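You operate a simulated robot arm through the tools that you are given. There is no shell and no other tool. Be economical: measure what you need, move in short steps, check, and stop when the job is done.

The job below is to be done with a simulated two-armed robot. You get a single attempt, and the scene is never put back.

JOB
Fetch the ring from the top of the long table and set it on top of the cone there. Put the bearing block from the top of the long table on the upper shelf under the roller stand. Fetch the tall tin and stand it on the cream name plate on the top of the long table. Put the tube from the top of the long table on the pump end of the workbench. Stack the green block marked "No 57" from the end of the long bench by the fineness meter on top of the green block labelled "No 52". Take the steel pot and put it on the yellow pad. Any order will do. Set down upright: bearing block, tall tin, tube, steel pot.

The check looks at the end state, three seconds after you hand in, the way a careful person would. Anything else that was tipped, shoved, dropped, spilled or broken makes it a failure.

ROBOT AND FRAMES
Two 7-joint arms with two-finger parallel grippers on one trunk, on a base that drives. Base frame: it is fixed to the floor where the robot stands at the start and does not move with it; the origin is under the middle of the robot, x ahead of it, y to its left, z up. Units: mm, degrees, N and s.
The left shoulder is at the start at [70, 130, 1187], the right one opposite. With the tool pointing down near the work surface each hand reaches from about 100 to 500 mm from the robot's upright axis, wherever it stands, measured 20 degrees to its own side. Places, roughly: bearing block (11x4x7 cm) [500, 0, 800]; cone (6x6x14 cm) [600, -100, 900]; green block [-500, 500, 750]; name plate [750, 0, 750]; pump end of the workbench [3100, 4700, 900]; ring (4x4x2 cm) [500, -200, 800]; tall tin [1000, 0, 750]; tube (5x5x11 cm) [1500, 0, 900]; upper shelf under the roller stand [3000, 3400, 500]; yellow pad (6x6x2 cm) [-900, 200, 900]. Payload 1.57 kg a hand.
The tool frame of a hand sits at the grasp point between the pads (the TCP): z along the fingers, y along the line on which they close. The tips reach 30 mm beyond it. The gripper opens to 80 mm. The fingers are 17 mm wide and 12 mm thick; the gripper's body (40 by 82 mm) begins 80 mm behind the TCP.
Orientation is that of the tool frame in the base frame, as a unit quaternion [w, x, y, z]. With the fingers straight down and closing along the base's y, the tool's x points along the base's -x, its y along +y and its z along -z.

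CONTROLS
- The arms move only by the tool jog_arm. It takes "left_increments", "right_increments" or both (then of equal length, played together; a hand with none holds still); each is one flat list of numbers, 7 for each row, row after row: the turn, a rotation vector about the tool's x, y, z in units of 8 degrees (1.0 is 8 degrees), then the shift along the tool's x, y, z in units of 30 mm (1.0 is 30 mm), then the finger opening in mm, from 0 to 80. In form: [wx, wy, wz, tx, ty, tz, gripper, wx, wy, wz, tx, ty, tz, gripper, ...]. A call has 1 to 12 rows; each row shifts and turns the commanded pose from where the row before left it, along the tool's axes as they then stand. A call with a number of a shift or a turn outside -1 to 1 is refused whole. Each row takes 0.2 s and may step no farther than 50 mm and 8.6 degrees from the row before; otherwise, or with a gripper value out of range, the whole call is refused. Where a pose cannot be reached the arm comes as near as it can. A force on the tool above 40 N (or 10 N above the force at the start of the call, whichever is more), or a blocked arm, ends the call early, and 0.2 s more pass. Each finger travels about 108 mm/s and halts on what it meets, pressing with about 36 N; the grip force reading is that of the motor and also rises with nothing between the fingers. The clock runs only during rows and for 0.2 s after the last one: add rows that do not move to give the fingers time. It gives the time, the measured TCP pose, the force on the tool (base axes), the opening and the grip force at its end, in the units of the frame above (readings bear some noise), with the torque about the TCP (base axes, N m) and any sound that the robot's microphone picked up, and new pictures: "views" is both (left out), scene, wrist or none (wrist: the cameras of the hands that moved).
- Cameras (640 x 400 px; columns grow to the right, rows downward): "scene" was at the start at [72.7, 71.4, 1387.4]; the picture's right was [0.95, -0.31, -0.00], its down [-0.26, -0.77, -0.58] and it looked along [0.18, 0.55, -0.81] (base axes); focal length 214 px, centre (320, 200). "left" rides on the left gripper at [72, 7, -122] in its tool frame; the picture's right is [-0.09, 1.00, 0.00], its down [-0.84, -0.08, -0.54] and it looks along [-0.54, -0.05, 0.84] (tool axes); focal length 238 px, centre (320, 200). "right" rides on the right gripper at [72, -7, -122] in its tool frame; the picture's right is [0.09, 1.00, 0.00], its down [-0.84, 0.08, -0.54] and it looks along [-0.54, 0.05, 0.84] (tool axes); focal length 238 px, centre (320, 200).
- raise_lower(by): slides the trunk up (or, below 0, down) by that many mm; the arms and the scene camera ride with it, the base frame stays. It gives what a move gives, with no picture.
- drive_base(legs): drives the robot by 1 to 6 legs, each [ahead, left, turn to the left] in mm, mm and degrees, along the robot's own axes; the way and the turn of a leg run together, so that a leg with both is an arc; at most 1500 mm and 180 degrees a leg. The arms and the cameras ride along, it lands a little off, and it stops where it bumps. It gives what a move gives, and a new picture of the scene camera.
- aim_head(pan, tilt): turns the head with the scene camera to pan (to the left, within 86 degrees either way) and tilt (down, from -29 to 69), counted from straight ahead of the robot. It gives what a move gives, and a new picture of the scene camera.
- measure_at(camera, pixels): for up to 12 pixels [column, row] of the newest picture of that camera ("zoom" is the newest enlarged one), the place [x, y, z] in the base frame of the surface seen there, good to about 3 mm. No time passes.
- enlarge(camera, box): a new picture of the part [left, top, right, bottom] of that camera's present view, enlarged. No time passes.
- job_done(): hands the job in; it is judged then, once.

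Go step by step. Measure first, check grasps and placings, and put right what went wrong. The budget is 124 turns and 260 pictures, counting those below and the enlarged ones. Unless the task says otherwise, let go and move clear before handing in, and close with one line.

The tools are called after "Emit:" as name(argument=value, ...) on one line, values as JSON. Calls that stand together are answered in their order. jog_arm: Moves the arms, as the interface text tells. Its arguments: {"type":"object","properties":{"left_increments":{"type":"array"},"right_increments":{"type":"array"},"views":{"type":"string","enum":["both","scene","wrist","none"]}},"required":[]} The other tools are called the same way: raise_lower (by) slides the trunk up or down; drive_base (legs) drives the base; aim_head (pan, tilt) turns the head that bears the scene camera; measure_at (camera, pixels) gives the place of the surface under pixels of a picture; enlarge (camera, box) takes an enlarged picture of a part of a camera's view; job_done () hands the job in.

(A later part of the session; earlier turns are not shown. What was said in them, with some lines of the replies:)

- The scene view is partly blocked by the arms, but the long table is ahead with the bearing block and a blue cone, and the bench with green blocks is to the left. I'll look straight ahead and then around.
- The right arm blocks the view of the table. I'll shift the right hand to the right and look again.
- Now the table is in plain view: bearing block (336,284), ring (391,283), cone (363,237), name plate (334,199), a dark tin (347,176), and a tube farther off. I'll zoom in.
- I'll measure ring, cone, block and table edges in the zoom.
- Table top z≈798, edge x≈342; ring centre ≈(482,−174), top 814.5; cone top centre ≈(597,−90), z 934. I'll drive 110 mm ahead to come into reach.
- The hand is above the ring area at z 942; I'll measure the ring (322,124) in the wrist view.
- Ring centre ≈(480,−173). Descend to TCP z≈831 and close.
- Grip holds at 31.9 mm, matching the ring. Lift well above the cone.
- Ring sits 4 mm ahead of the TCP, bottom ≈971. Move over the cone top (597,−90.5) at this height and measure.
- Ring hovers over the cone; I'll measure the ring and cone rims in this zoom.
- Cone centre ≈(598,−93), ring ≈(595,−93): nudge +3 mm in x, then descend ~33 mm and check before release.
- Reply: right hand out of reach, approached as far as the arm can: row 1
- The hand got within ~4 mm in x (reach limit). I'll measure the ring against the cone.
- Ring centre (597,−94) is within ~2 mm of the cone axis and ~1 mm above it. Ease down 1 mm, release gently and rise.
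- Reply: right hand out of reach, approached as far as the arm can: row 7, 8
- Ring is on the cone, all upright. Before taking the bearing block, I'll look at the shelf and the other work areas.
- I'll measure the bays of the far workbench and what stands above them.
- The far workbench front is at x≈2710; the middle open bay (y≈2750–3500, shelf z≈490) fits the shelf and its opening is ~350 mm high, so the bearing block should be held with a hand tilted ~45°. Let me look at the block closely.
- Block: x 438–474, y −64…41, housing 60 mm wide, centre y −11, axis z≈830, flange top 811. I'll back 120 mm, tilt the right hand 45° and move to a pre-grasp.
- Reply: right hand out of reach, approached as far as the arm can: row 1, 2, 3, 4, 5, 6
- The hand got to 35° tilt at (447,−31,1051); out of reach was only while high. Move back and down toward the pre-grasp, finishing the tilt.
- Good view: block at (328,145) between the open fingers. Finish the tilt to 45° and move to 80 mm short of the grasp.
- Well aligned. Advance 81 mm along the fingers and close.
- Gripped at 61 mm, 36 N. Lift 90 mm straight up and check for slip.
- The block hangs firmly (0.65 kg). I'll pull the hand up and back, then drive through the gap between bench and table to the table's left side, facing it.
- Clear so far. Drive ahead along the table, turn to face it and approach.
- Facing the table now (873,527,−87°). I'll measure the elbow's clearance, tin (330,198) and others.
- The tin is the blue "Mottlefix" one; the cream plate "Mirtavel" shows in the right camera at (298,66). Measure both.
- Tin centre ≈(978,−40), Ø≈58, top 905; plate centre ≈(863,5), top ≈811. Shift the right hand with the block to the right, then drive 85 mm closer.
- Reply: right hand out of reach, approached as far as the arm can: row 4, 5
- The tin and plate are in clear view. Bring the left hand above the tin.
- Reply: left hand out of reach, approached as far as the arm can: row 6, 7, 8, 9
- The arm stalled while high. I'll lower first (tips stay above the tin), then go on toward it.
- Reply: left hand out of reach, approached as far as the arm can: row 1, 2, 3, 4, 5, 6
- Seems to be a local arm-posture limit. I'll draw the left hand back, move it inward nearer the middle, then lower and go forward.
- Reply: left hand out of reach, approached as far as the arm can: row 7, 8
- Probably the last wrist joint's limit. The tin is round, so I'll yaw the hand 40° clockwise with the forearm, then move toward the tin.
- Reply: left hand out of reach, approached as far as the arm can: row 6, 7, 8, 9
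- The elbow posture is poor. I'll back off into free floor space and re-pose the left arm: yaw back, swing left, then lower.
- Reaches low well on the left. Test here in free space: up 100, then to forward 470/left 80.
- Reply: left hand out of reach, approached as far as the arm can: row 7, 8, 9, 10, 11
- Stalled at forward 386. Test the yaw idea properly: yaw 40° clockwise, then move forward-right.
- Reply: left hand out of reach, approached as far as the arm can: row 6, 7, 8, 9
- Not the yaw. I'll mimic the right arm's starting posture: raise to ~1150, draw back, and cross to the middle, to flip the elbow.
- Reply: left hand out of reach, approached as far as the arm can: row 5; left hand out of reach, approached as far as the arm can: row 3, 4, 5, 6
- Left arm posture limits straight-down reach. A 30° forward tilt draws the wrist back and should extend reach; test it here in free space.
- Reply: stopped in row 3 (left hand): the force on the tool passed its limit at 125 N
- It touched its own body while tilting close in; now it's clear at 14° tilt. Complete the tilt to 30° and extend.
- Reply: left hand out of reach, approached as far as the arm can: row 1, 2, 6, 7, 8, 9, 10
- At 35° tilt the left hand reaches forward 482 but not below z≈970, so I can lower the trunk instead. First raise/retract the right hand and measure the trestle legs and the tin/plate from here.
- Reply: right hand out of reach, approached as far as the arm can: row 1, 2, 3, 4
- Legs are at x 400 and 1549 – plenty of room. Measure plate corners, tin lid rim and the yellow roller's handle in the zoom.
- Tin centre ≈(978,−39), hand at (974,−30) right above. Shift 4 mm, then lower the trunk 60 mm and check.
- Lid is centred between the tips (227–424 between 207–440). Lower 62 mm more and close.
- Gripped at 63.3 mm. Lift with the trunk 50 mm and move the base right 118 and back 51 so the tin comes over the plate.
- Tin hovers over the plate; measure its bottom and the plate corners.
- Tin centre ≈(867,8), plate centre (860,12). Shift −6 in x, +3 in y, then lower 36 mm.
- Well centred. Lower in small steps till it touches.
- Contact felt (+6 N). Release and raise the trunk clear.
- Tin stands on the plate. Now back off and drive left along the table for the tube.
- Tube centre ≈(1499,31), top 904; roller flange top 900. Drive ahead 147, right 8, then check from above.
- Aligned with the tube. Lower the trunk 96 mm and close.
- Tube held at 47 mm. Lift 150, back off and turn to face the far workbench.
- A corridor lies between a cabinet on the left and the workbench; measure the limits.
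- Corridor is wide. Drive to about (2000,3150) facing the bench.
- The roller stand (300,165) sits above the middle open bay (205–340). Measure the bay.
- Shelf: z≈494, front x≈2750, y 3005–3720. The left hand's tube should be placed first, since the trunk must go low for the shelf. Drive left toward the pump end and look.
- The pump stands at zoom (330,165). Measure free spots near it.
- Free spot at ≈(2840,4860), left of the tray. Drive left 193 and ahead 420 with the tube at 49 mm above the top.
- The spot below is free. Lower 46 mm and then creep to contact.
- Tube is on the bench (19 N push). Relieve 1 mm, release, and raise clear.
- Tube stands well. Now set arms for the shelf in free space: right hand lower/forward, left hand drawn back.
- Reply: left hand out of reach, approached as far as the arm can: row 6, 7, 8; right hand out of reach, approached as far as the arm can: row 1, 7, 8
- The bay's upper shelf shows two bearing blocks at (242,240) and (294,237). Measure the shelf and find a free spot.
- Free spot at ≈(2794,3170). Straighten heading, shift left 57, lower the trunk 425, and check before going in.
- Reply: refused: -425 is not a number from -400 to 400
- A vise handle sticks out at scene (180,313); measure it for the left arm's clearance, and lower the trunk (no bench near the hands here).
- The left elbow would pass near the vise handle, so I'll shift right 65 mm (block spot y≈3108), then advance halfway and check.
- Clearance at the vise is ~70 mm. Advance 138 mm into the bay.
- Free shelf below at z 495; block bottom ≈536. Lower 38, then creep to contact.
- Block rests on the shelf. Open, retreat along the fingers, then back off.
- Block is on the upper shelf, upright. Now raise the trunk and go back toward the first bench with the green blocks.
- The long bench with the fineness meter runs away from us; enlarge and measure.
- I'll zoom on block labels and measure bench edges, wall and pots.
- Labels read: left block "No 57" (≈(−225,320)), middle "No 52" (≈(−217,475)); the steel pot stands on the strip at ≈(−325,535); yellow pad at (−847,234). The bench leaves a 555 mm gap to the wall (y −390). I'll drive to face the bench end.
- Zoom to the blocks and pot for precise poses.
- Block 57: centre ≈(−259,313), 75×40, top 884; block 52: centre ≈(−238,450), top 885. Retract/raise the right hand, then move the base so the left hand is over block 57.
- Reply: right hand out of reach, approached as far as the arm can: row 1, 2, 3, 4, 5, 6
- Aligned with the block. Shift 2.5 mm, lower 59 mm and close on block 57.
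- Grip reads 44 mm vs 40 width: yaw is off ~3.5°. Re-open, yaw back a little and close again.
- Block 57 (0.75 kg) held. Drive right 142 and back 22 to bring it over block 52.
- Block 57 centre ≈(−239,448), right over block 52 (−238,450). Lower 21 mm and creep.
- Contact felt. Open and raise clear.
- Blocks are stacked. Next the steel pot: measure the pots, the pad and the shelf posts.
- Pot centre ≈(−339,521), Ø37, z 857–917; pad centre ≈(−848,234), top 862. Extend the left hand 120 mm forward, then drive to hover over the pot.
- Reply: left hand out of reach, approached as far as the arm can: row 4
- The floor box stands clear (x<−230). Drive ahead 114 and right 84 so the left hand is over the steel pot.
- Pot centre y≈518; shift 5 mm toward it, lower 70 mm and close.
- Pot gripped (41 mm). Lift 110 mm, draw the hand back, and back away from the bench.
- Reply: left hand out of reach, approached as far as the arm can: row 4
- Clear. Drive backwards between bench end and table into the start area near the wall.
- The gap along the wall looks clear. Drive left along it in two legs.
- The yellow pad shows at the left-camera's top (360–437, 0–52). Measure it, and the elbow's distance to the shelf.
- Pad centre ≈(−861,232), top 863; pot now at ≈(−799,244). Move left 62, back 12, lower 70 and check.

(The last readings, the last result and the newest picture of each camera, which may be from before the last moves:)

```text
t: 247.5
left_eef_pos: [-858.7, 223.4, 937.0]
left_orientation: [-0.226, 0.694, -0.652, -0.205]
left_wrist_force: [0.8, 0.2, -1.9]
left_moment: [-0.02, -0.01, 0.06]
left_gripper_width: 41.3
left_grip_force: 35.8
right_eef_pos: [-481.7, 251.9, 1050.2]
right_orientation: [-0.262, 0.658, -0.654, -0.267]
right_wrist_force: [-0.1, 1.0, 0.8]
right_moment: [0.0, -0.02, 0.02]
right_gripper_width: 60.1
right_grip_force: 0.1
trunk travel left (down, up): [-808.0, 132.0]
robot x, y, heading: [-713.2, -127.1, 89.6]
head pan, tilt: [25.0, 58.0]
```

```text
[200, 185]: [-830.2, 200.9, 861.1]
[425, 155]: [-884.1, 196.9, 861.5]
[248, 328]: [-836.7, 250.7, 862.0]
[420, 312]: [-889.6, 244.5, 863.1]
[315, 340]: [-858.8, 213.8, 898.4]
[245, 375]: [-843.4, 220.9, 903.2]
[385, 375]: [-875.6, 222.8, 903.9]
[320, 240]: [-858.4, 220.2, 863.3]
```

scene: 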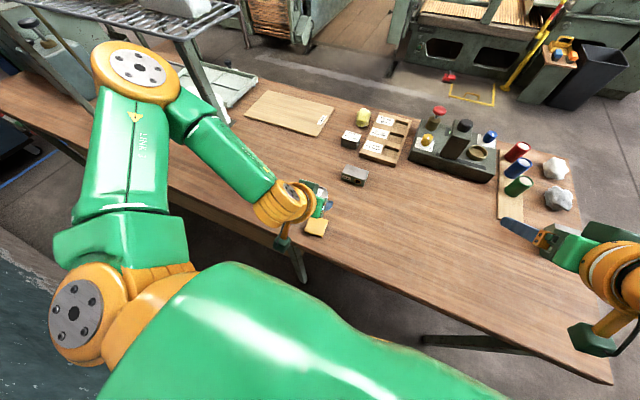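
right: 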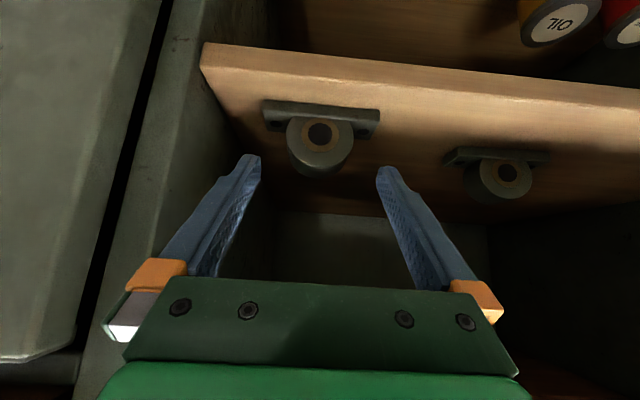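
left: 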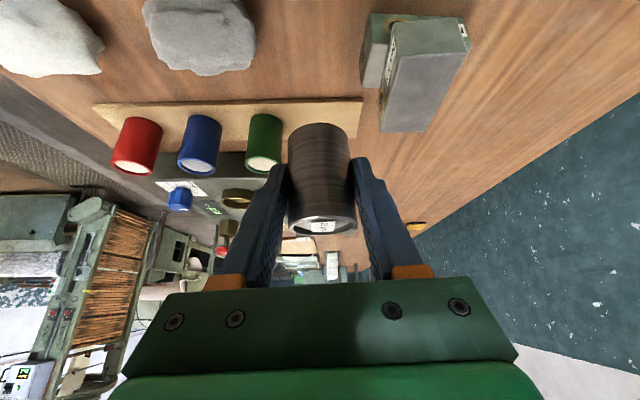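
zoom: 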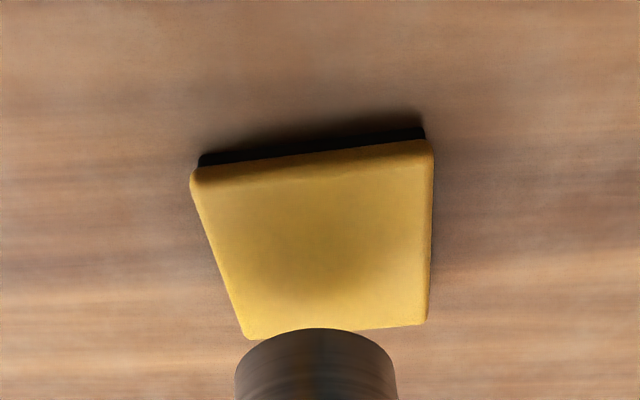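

Pot centre ≈(−859,233), pad centre ≈(−860,223): draw the pot back 9 mm, then lower 28 mm and creep.

Emit:
jog_arm(left_increments=[0, 0, 0, 0.244, 0, -0.175, 28, 0, 0, 0, 0, 0, 0, 28], views="none")

Emit:
raise_lower(by=-28)

Emit:
enlarge(camera="left", box=[200, 0, 440, 150])

Emit:
raise_lower(by=-2)

```text
t: 248.1
left_eef_pos: [-856.6, 221.9, 932.3]
left_orientation: [-0.226, 0.694, -0.652, -0.204]
left_wrist_force: [-0.4, 0.2, -2.4]
left_moment: [-0.02, 0.0, -0.01]
left_gripper_width: 40.8
left_grip_force: 36.1
left hand out of reach, approached as far as the arm can: row 1
right_eef_pos: [-482.0, 251.5, 1050.3]
right_orientation: [-0.264, 0.656, -0.654, -0.267]
right_wrist_force: [-0.3, -0.6, 0.5]
right_moment: [-0.01, 0.01, 0.0]
right_gripper_width: 60.2
right_grip_force: 0.0
trunk travel left (down, up): [-808.0, 132.0]
robot x, y, heading: [-711.3, -130.0, 89.8]
head pan, tilt: [25.0, 58.0]
```

```text
t: 248.8
left_eef_pos: [-856.2, 221.4, 906.4]
left_orientation: [-0.226, 0.693, -0.652, -0.207]
left_wrist_force: [-0.6, 0.7, 10.8]
left_moment: [0.09, 0.3, 0.03]
left_gripper_width: 41.4
left_grip_force: 35.9
right_eef_pos: [-483.1, 250.3, 1023.7]
right_orientation: [-0.264, 0.656, -0.654, -0.268]
right_wrist_force: [-0.3, 0.1, -0.1]
right_moment: [-0.04, -0.01, -0.02]
right_gripper_width: 60.3
right_grip_force: 0.0
trunk travel left (down, up): [-780.0, 160.0]
robot x, y, heading: [-717.9, -125.8, 90.1]
head pan, tilt: [25.0, 58.0]
```

```text
2.67 times, centred on (320, 75) of left
```

zoom: 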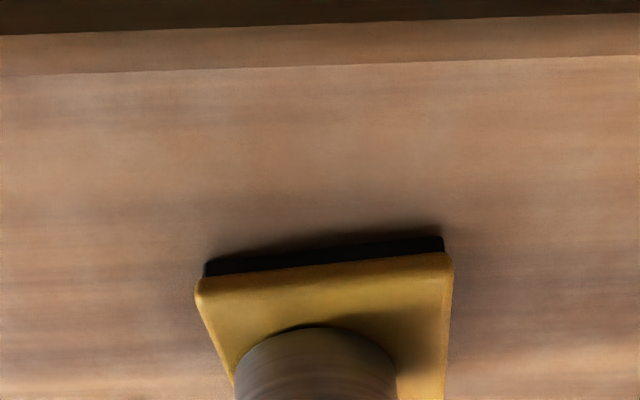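

```text
t: 249.3
left_eef_pos: [-856.6, 220.0, 906.4]
left_orientation: [-0.228, 0.693, -0.651, -0.209]
left_wrist_force: [-2.8, 5.0, 27.4]
left_moment: [0.37, 0.65, -0.01]
left_gripper_width: 41.6
left_grip_force: 36.1
right_eef_pos: [-481.8, 248.5, 1021.0]
right_orientation: [-0.264, 0.656, -0.654, -0.269]
right_wrist_force: [0.2, -0.2, 0.7]
right_moment: [0.01, 0.03, -0.01]
right_gripper_width: 59.9
right_grip_force: 0.1
trunk travel left (down, up): [-778.0, 162.0]
robot x, y, heading: [-714.7, -126.3, 89.7]
head pan, tilt: [25.0, 58.0]
```

Pot touches the pad but sits ~8 mm toward the far edge. Raise 12, drive back 8 mm, and look before lowering again.

Emit:
raise_lower(by=12)

Emit:
drive_base(legs=[[-8, 0, 0]])

Emit:
enlarge(camera="left", box=[200, 0, 440, 150])

Emit:
measure_at(camera="zoom", pixels=[[205, 270], [435, 245], [315, 340], [245, 375], [385, 375], [420, 350], [225, 330]])

```text
t: 249.9
left_eef_pos: [-856.3, 220.1, 914.8]
left_orientation: [-0.225, 0.694, -0.653, -0.203]
left_wrist_force: [-0.6, 0.2, -1.0]
left_moment: [-0.01, 0.01, -0.05]
left_gripper_width: 41.2
left_grip_force: 36.2
right_eef_pos: [-484.5, 250.0, 1033.3]
right_orientation: [-0.263, 0.657, -0.654, -0.268]
right_wrist_force: [-0.1, -0.3, -0.7]
right_moment: [0.03, -0.04, 0.03]
right_gripper_width: 60.1
right_grip_force: 0.0
trunk travel left (down, up): [-790.0, 150.0]
robot x, y, heading: [-710.9, -131.0, 89.8]
head pan, tilt: [25.0, 58.0]
```

```text
t: 250.7
left_eef_pos: [-856.2, 214.4, 913.2]
left_orientation: [-0.225, 0.695, -0.652, -0.205]
left_wrist_force: [-0.6, 0.5, -0.9]
left_moment: [0.01, -0.01, 0.01]
left_gripper_width: 41.1
left_grip_force: 35.8
right_eef_pos: [-482.4, 245.2, 1032.4]
right_orientation: [-0.262, 0.657, -0.655, -0.266]
right_wrist_force: [1.1, -0.1, 0.0]
right_moment: [-0.01, -0.02, -0.03]
right_gripper_width: 60.2
right_grip_force: 0.1
trunk travel left (down, up): [-790.0, 150.0]
robot x, y, heading: [-715.2, -135.4, 89.8]
head pan, tilt: [25.0, 58.0]
```

scene: 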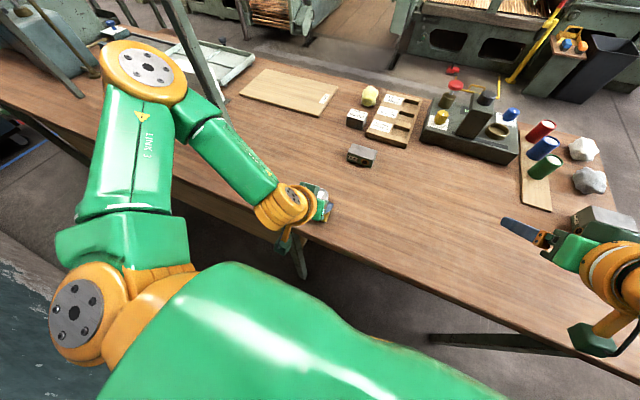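

```text
2.67 times, centred on (320, 75) of left
```

zoom: 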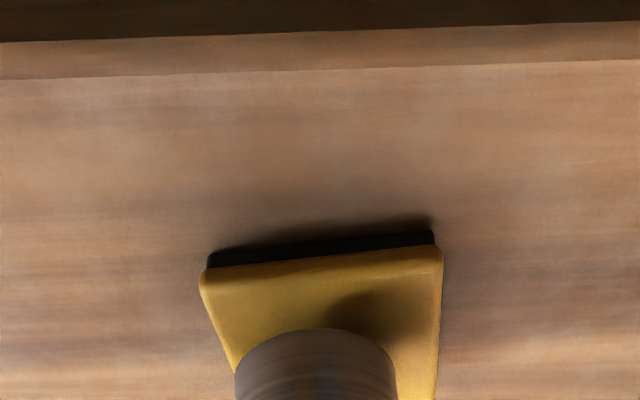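

```text
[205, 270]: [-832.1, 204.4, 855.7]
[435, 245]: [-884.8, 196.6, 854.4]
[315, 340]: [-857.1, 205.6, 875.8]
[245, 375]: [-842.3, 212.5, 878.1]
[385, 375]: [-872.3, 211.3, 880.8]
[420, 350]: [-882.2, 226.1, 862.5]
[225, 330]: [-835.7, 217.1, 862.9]
```

Pot centre ≈(−857,225), now well centred. Lower in small steps to contact.

Emit:
raise_lower(by=-6)

Emit:
raise_lower(by=-1.5)

```text
t: 251.2
left_eef_pos: [-856.3, 214.1, 908.8]
left_orientation: [-0.226, 0.694, -0.652, -0.204]
left_wrist_force: [-0.4, -0.3, -1.4]
left_moment: [-0.03, -0.01, 0.01]
left_gripper_width: 41.2
left_grip_force: 36.6
right_eef_pos: [-484.1, 244.2, 1025.5]
right_orientation: [-0.263, 0.657, -0.654, -0.267]
right_wrist_force: [-0.3, 0.7, -0.1]
right_moment: [0.01, 0.03, -0.02]
right_gripper_width: 59.8
right_grip_force: 0.0
trunk travel left (down, up): [-784.0, 156.0]
robot x, y, heading: [-714.0, -135.8, 89.8]
head pan, tilt: [25.0, 58.0]
```

```text
t: 251.7
left_eef_pos: [-856.5, 213.8, 907.6]
left_orientation: [-0.226, 0.694, -0.652, -0.204]
left_wrist_force: [0.6, 0.0, -1.5]
left_moment: [0.01, 0.0, 0.01]
left_gripper_width: 40.9
left_grip_force: 36.3
right_eef_pos: [-482.2, 242.8, 1025.0]
right_orientation: [-0.263, 0.657, -0.655, -0.267]
right_wrist_force: [0.1, -0.5, -0.3]
right_moment: [0.02, 0.0, 0.01]
right_gripper_width: 59.6
right_grip_force: 0.1
trunk travel left (down, up): [-782.0, 158.0]
robot x, y, heading: [-712.1, -138.2, 89.7]
head pan, tilt: [25.0, 58.0]
```

Emit:
raise_lower(by=-1.5)

Emit:
enlarge(camera="left", box=[200, 0, 440, 150])

```text
t: 252.2
left_eef_pos: [-856.4, 213.1, 904.5]
left_orientation: [-0.226, 0.694, -0.652, -0.205]
left_wrist_force: [-0.5, 0.1, 0.7]
left_moment: [0.0, 0.07, 0.0]
left_gripper_width: 40.9
left_grip_force: 35.5
right_eef_pos: [-483.2, 243.6, 1023.4]
right_orientation: [-0.264, 0.657, -0.654, -0.267]
right_wrist_force: [-0.2, -0.6, 0.0]
right_moment: [0.02, 0.04, 0.02]
right_gripper_width: 59.9
right_grip_force: 0.0
trunk travel left (down, up): [-781.0, 159.0]
robot x, y, heading: [-713.8, -135.9, 89.8]
head pan, tilt: [25.0, 58.0]
```

```text
2.67 times, centred on (320, 75) of left
```

zoom: 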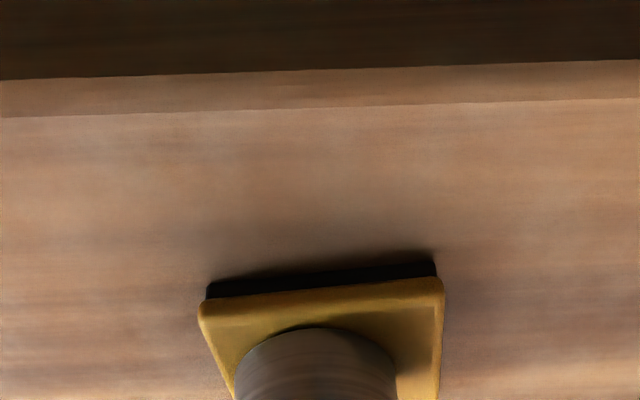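

Light contact. One mm more, then open and raise.

Emit:
raise_lower(by=-1)

Emit:
jog_arm(left_increments=[0, 0, 0, 0, 0, 0, 52, 0, 0, 0, 0, 0, 0, 66, 0, 0, 0, 0, 0, 0, 66], views="none")

Emit:
raise_lower(by=110)

Emit:
drive_base(legs=[[0, -150, 0]])

Emit:
enlarge(camera="scene", box=[180, 120, 380, 260])

```text
t: 252.8
left_eef_pos: [-856.1, 212.2, 906.0]
left_orientation: [-0.227, 0.694, -0.652, -0.205]
left_wrist_force: [-1.3, 1.7, 10.4]
left_moment: [0.19, 0.28, -0.01]
left_gripper_width: 40.7
left_grip_force: 35.6
right_eef_pos: [-483.8, 241.5, 1022.2]
right_orientation: [-0.263, 0.657, -0.654, -0.268]
right_wrist_force: [0.4, 0.9, 0.0]
right_moment: [0.01, 0.01, -0.02]
right_gripper_width: 60.0
right_grip_force: 0.2
trunk travel left (down, up): [-780.0, 160.0]
robot x, y, heading: [-718.3, -135.4, 89.8]
head pan, tilt: [25.0, 58.0]
```

```text
t: 253.6
left_eef_pos: [-856.5, 213.1, 904.0]
left_orientation: [-0.226, 0.694, -0.652, -0.204]
left_wrist_force: [-0.6, 0.1, 0.8]
left_moment: [0.01, 0.01, 0.0]
left_gripper_width: 66.1
left_grip_force: 0.1
right_eef_pos: [-482.9, 243.5, 1022.5]
right_orientation: [-0.263, 0.657, -0.654, -0.267]
right_wrist_force: [0.2, -0.5, 0.2]
right_moment: [-0.03, -0.01, 0.0]
right_gripper_width: 59.8
right_grip_force: 0.0
trunk travel left (down, up): [-780.0, 160.0]
robot x, y, heading: [-713.5, -133.1, 89.8]
head pan, tilt: [25.0, 58.0]
```

```text
t: 255.0
left_eef_pos: [-856.7, 213.1, 1015.1]
left_orientation: [-0.227, 0.694, -0.652, -0.205]
left_wrist_force: [-0.1, -0.7, -0.6]
left_moment: [0.0, 0.04, 0.01]
left_gripper_width: 66.0
left_grip_force: 0.1
right_eef_pos: [-483.1, 243.6, 1134.0]
right_orientation: [-0.263, 0.657, -0.654, -0.268]
right_wrist_force: [-0.2, -0.1, -0.1]
right_moment: [-0.01, 0.01, -0.02]
right_gripper_width: 60.1
right_grip_force: 0.1
trunk travel left (down, up): [-890.0, 50.0]
robot x, y, heading: [-714.5, -136.6, 89.8]
head pan, tilt: [25.0, 58.0]
```

```text
t: 256.4
left_eef_pos: [-706.9, 213.4, 1014.8]
left_orientation: [-0.227, 0.693, -0.654, -0.202]
left_wrist_force: [-0.4, -0.6, -0.6]
left_moment: [-0.02, -0.05, 0.0]
left_gripper_width: 66.0
left_grip_force: 0.0
right_eef_pos: [-333.3, 240.3, 1132.9]
right_orientation: [0.265, -0.655, 0.656, 0.266]
right_wrist_force: [-0.2, 0.0, 0.5]
right_moment: [0.0, -0.01, -0.02]
right_gripper_width: 60.1
right_grip_force: 0.1
trunk travel left (down, up): [-890.0, 50.0]
robot x, y, heading: [-561.2, -137.7, 89.4]
head pan, tilt: [25.0, 58.0]
```

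scene: 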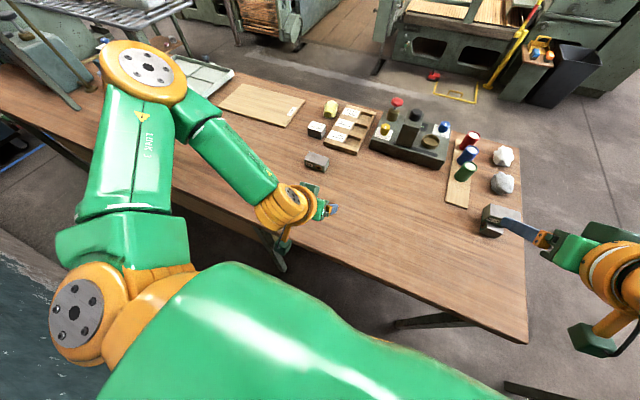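

```text
2.86 times, centred on (280, 190) of scene
```

zoom: 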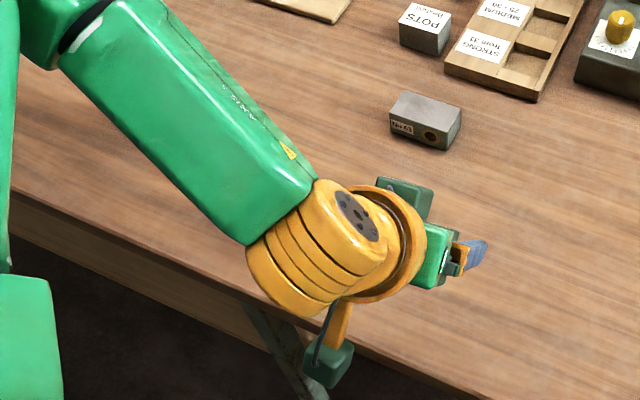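

The arm hides the pot. Drive further right out of the gap and look back at the pad, the stack and the first table.

Emit:
drive_base(legs=[[0, 640, 0]])

```text
t: 259.9
left_eef_pos: [-1337.3, 221.2, 1015.2]
left_orientation: [-0.226, 0.691, -0.656, -0.204]
left_wrist_force: [0.2, 0.2, 0.1]
left_moment: [-0.01, -0.02, -0.03]
left_gripper_width: 66.2
left_grip_force: 0.2
right_eef_pos: [-963.4, 246.9, 1133.1]
right_orientation: [0.264, -0.654, 0.657, 0.267]
right_wrist_force: [0.3, 0.2, 0.2]
right_moment: [0.0, -0.03, 0.0]
right_gripper_width: 59.9
right_grip_force: 0.0
trunk travel left (down, up): [-890.0, 50.0]
robot x, y, heading: [-1193.2, -129.3, 89.8]
head pan, tilt: [25.0, 58.0]
```

scene: 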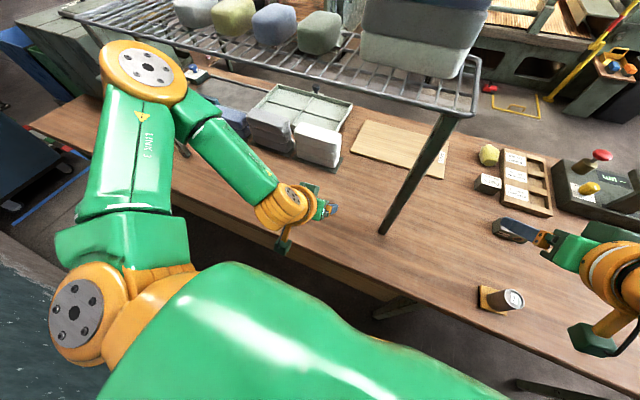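

I drove left by mistake, but nothing was touched (no force, no bump). The pot stands on the pad at (500,298). Zoom to check it and the shelf, then go back right the same way.

Emit:
enlarge(camera="scene", box=[420, 240, 580, 340])

Emit:
measure_at(camera="zoom", pixels=[[335, 210], [410, 215], [375, 195], [375, 235], [300, 260], [250, 225], [270, 190]])

Emit:
measure_at(camera="scene", pixels=[[385, 232], [440, 120], [330, 205], [320, 215], [470, 110]])

```text
4.00 times, centred on (500, 290) of scene
```

zoom: 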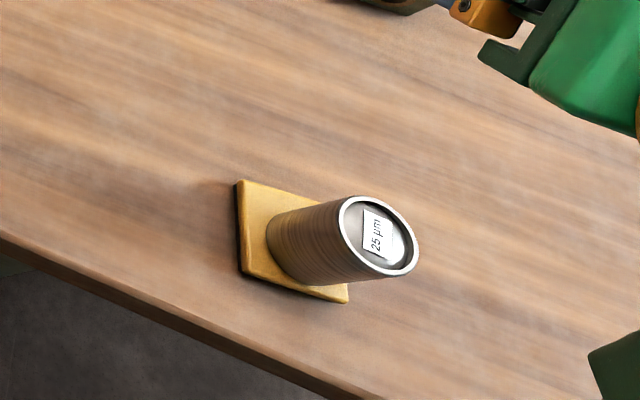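

```text
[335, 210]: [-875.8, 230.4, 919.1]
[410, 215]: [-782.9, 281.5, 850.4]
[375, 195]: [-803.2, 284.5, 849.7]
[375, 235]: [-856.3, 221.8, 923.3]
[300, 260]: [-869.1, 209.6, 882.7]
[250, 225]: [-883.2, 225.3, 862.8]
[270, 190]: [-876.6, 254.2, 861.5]
```

```text
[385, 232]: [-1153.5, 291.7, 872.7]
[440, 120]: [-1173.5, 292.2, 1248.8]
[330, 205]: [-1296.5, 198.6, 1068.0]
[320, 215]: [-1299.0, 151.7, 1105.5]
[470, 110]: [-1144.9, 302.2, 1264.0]
```

The pot stands upright in the middle of the pad at (−857,222), and all six placements have been checked. Both hands are open and clear of everything, so I'm handing in.

Emit:
job_done()

```text
The job is handed in.
```

I did all six placements and handed the job in; the result of the final check hasn't come back. I drove the wrong way once along the wall behind the long bench. No force or bump was reported, and nothing looked disturbed in the picture afterwards.
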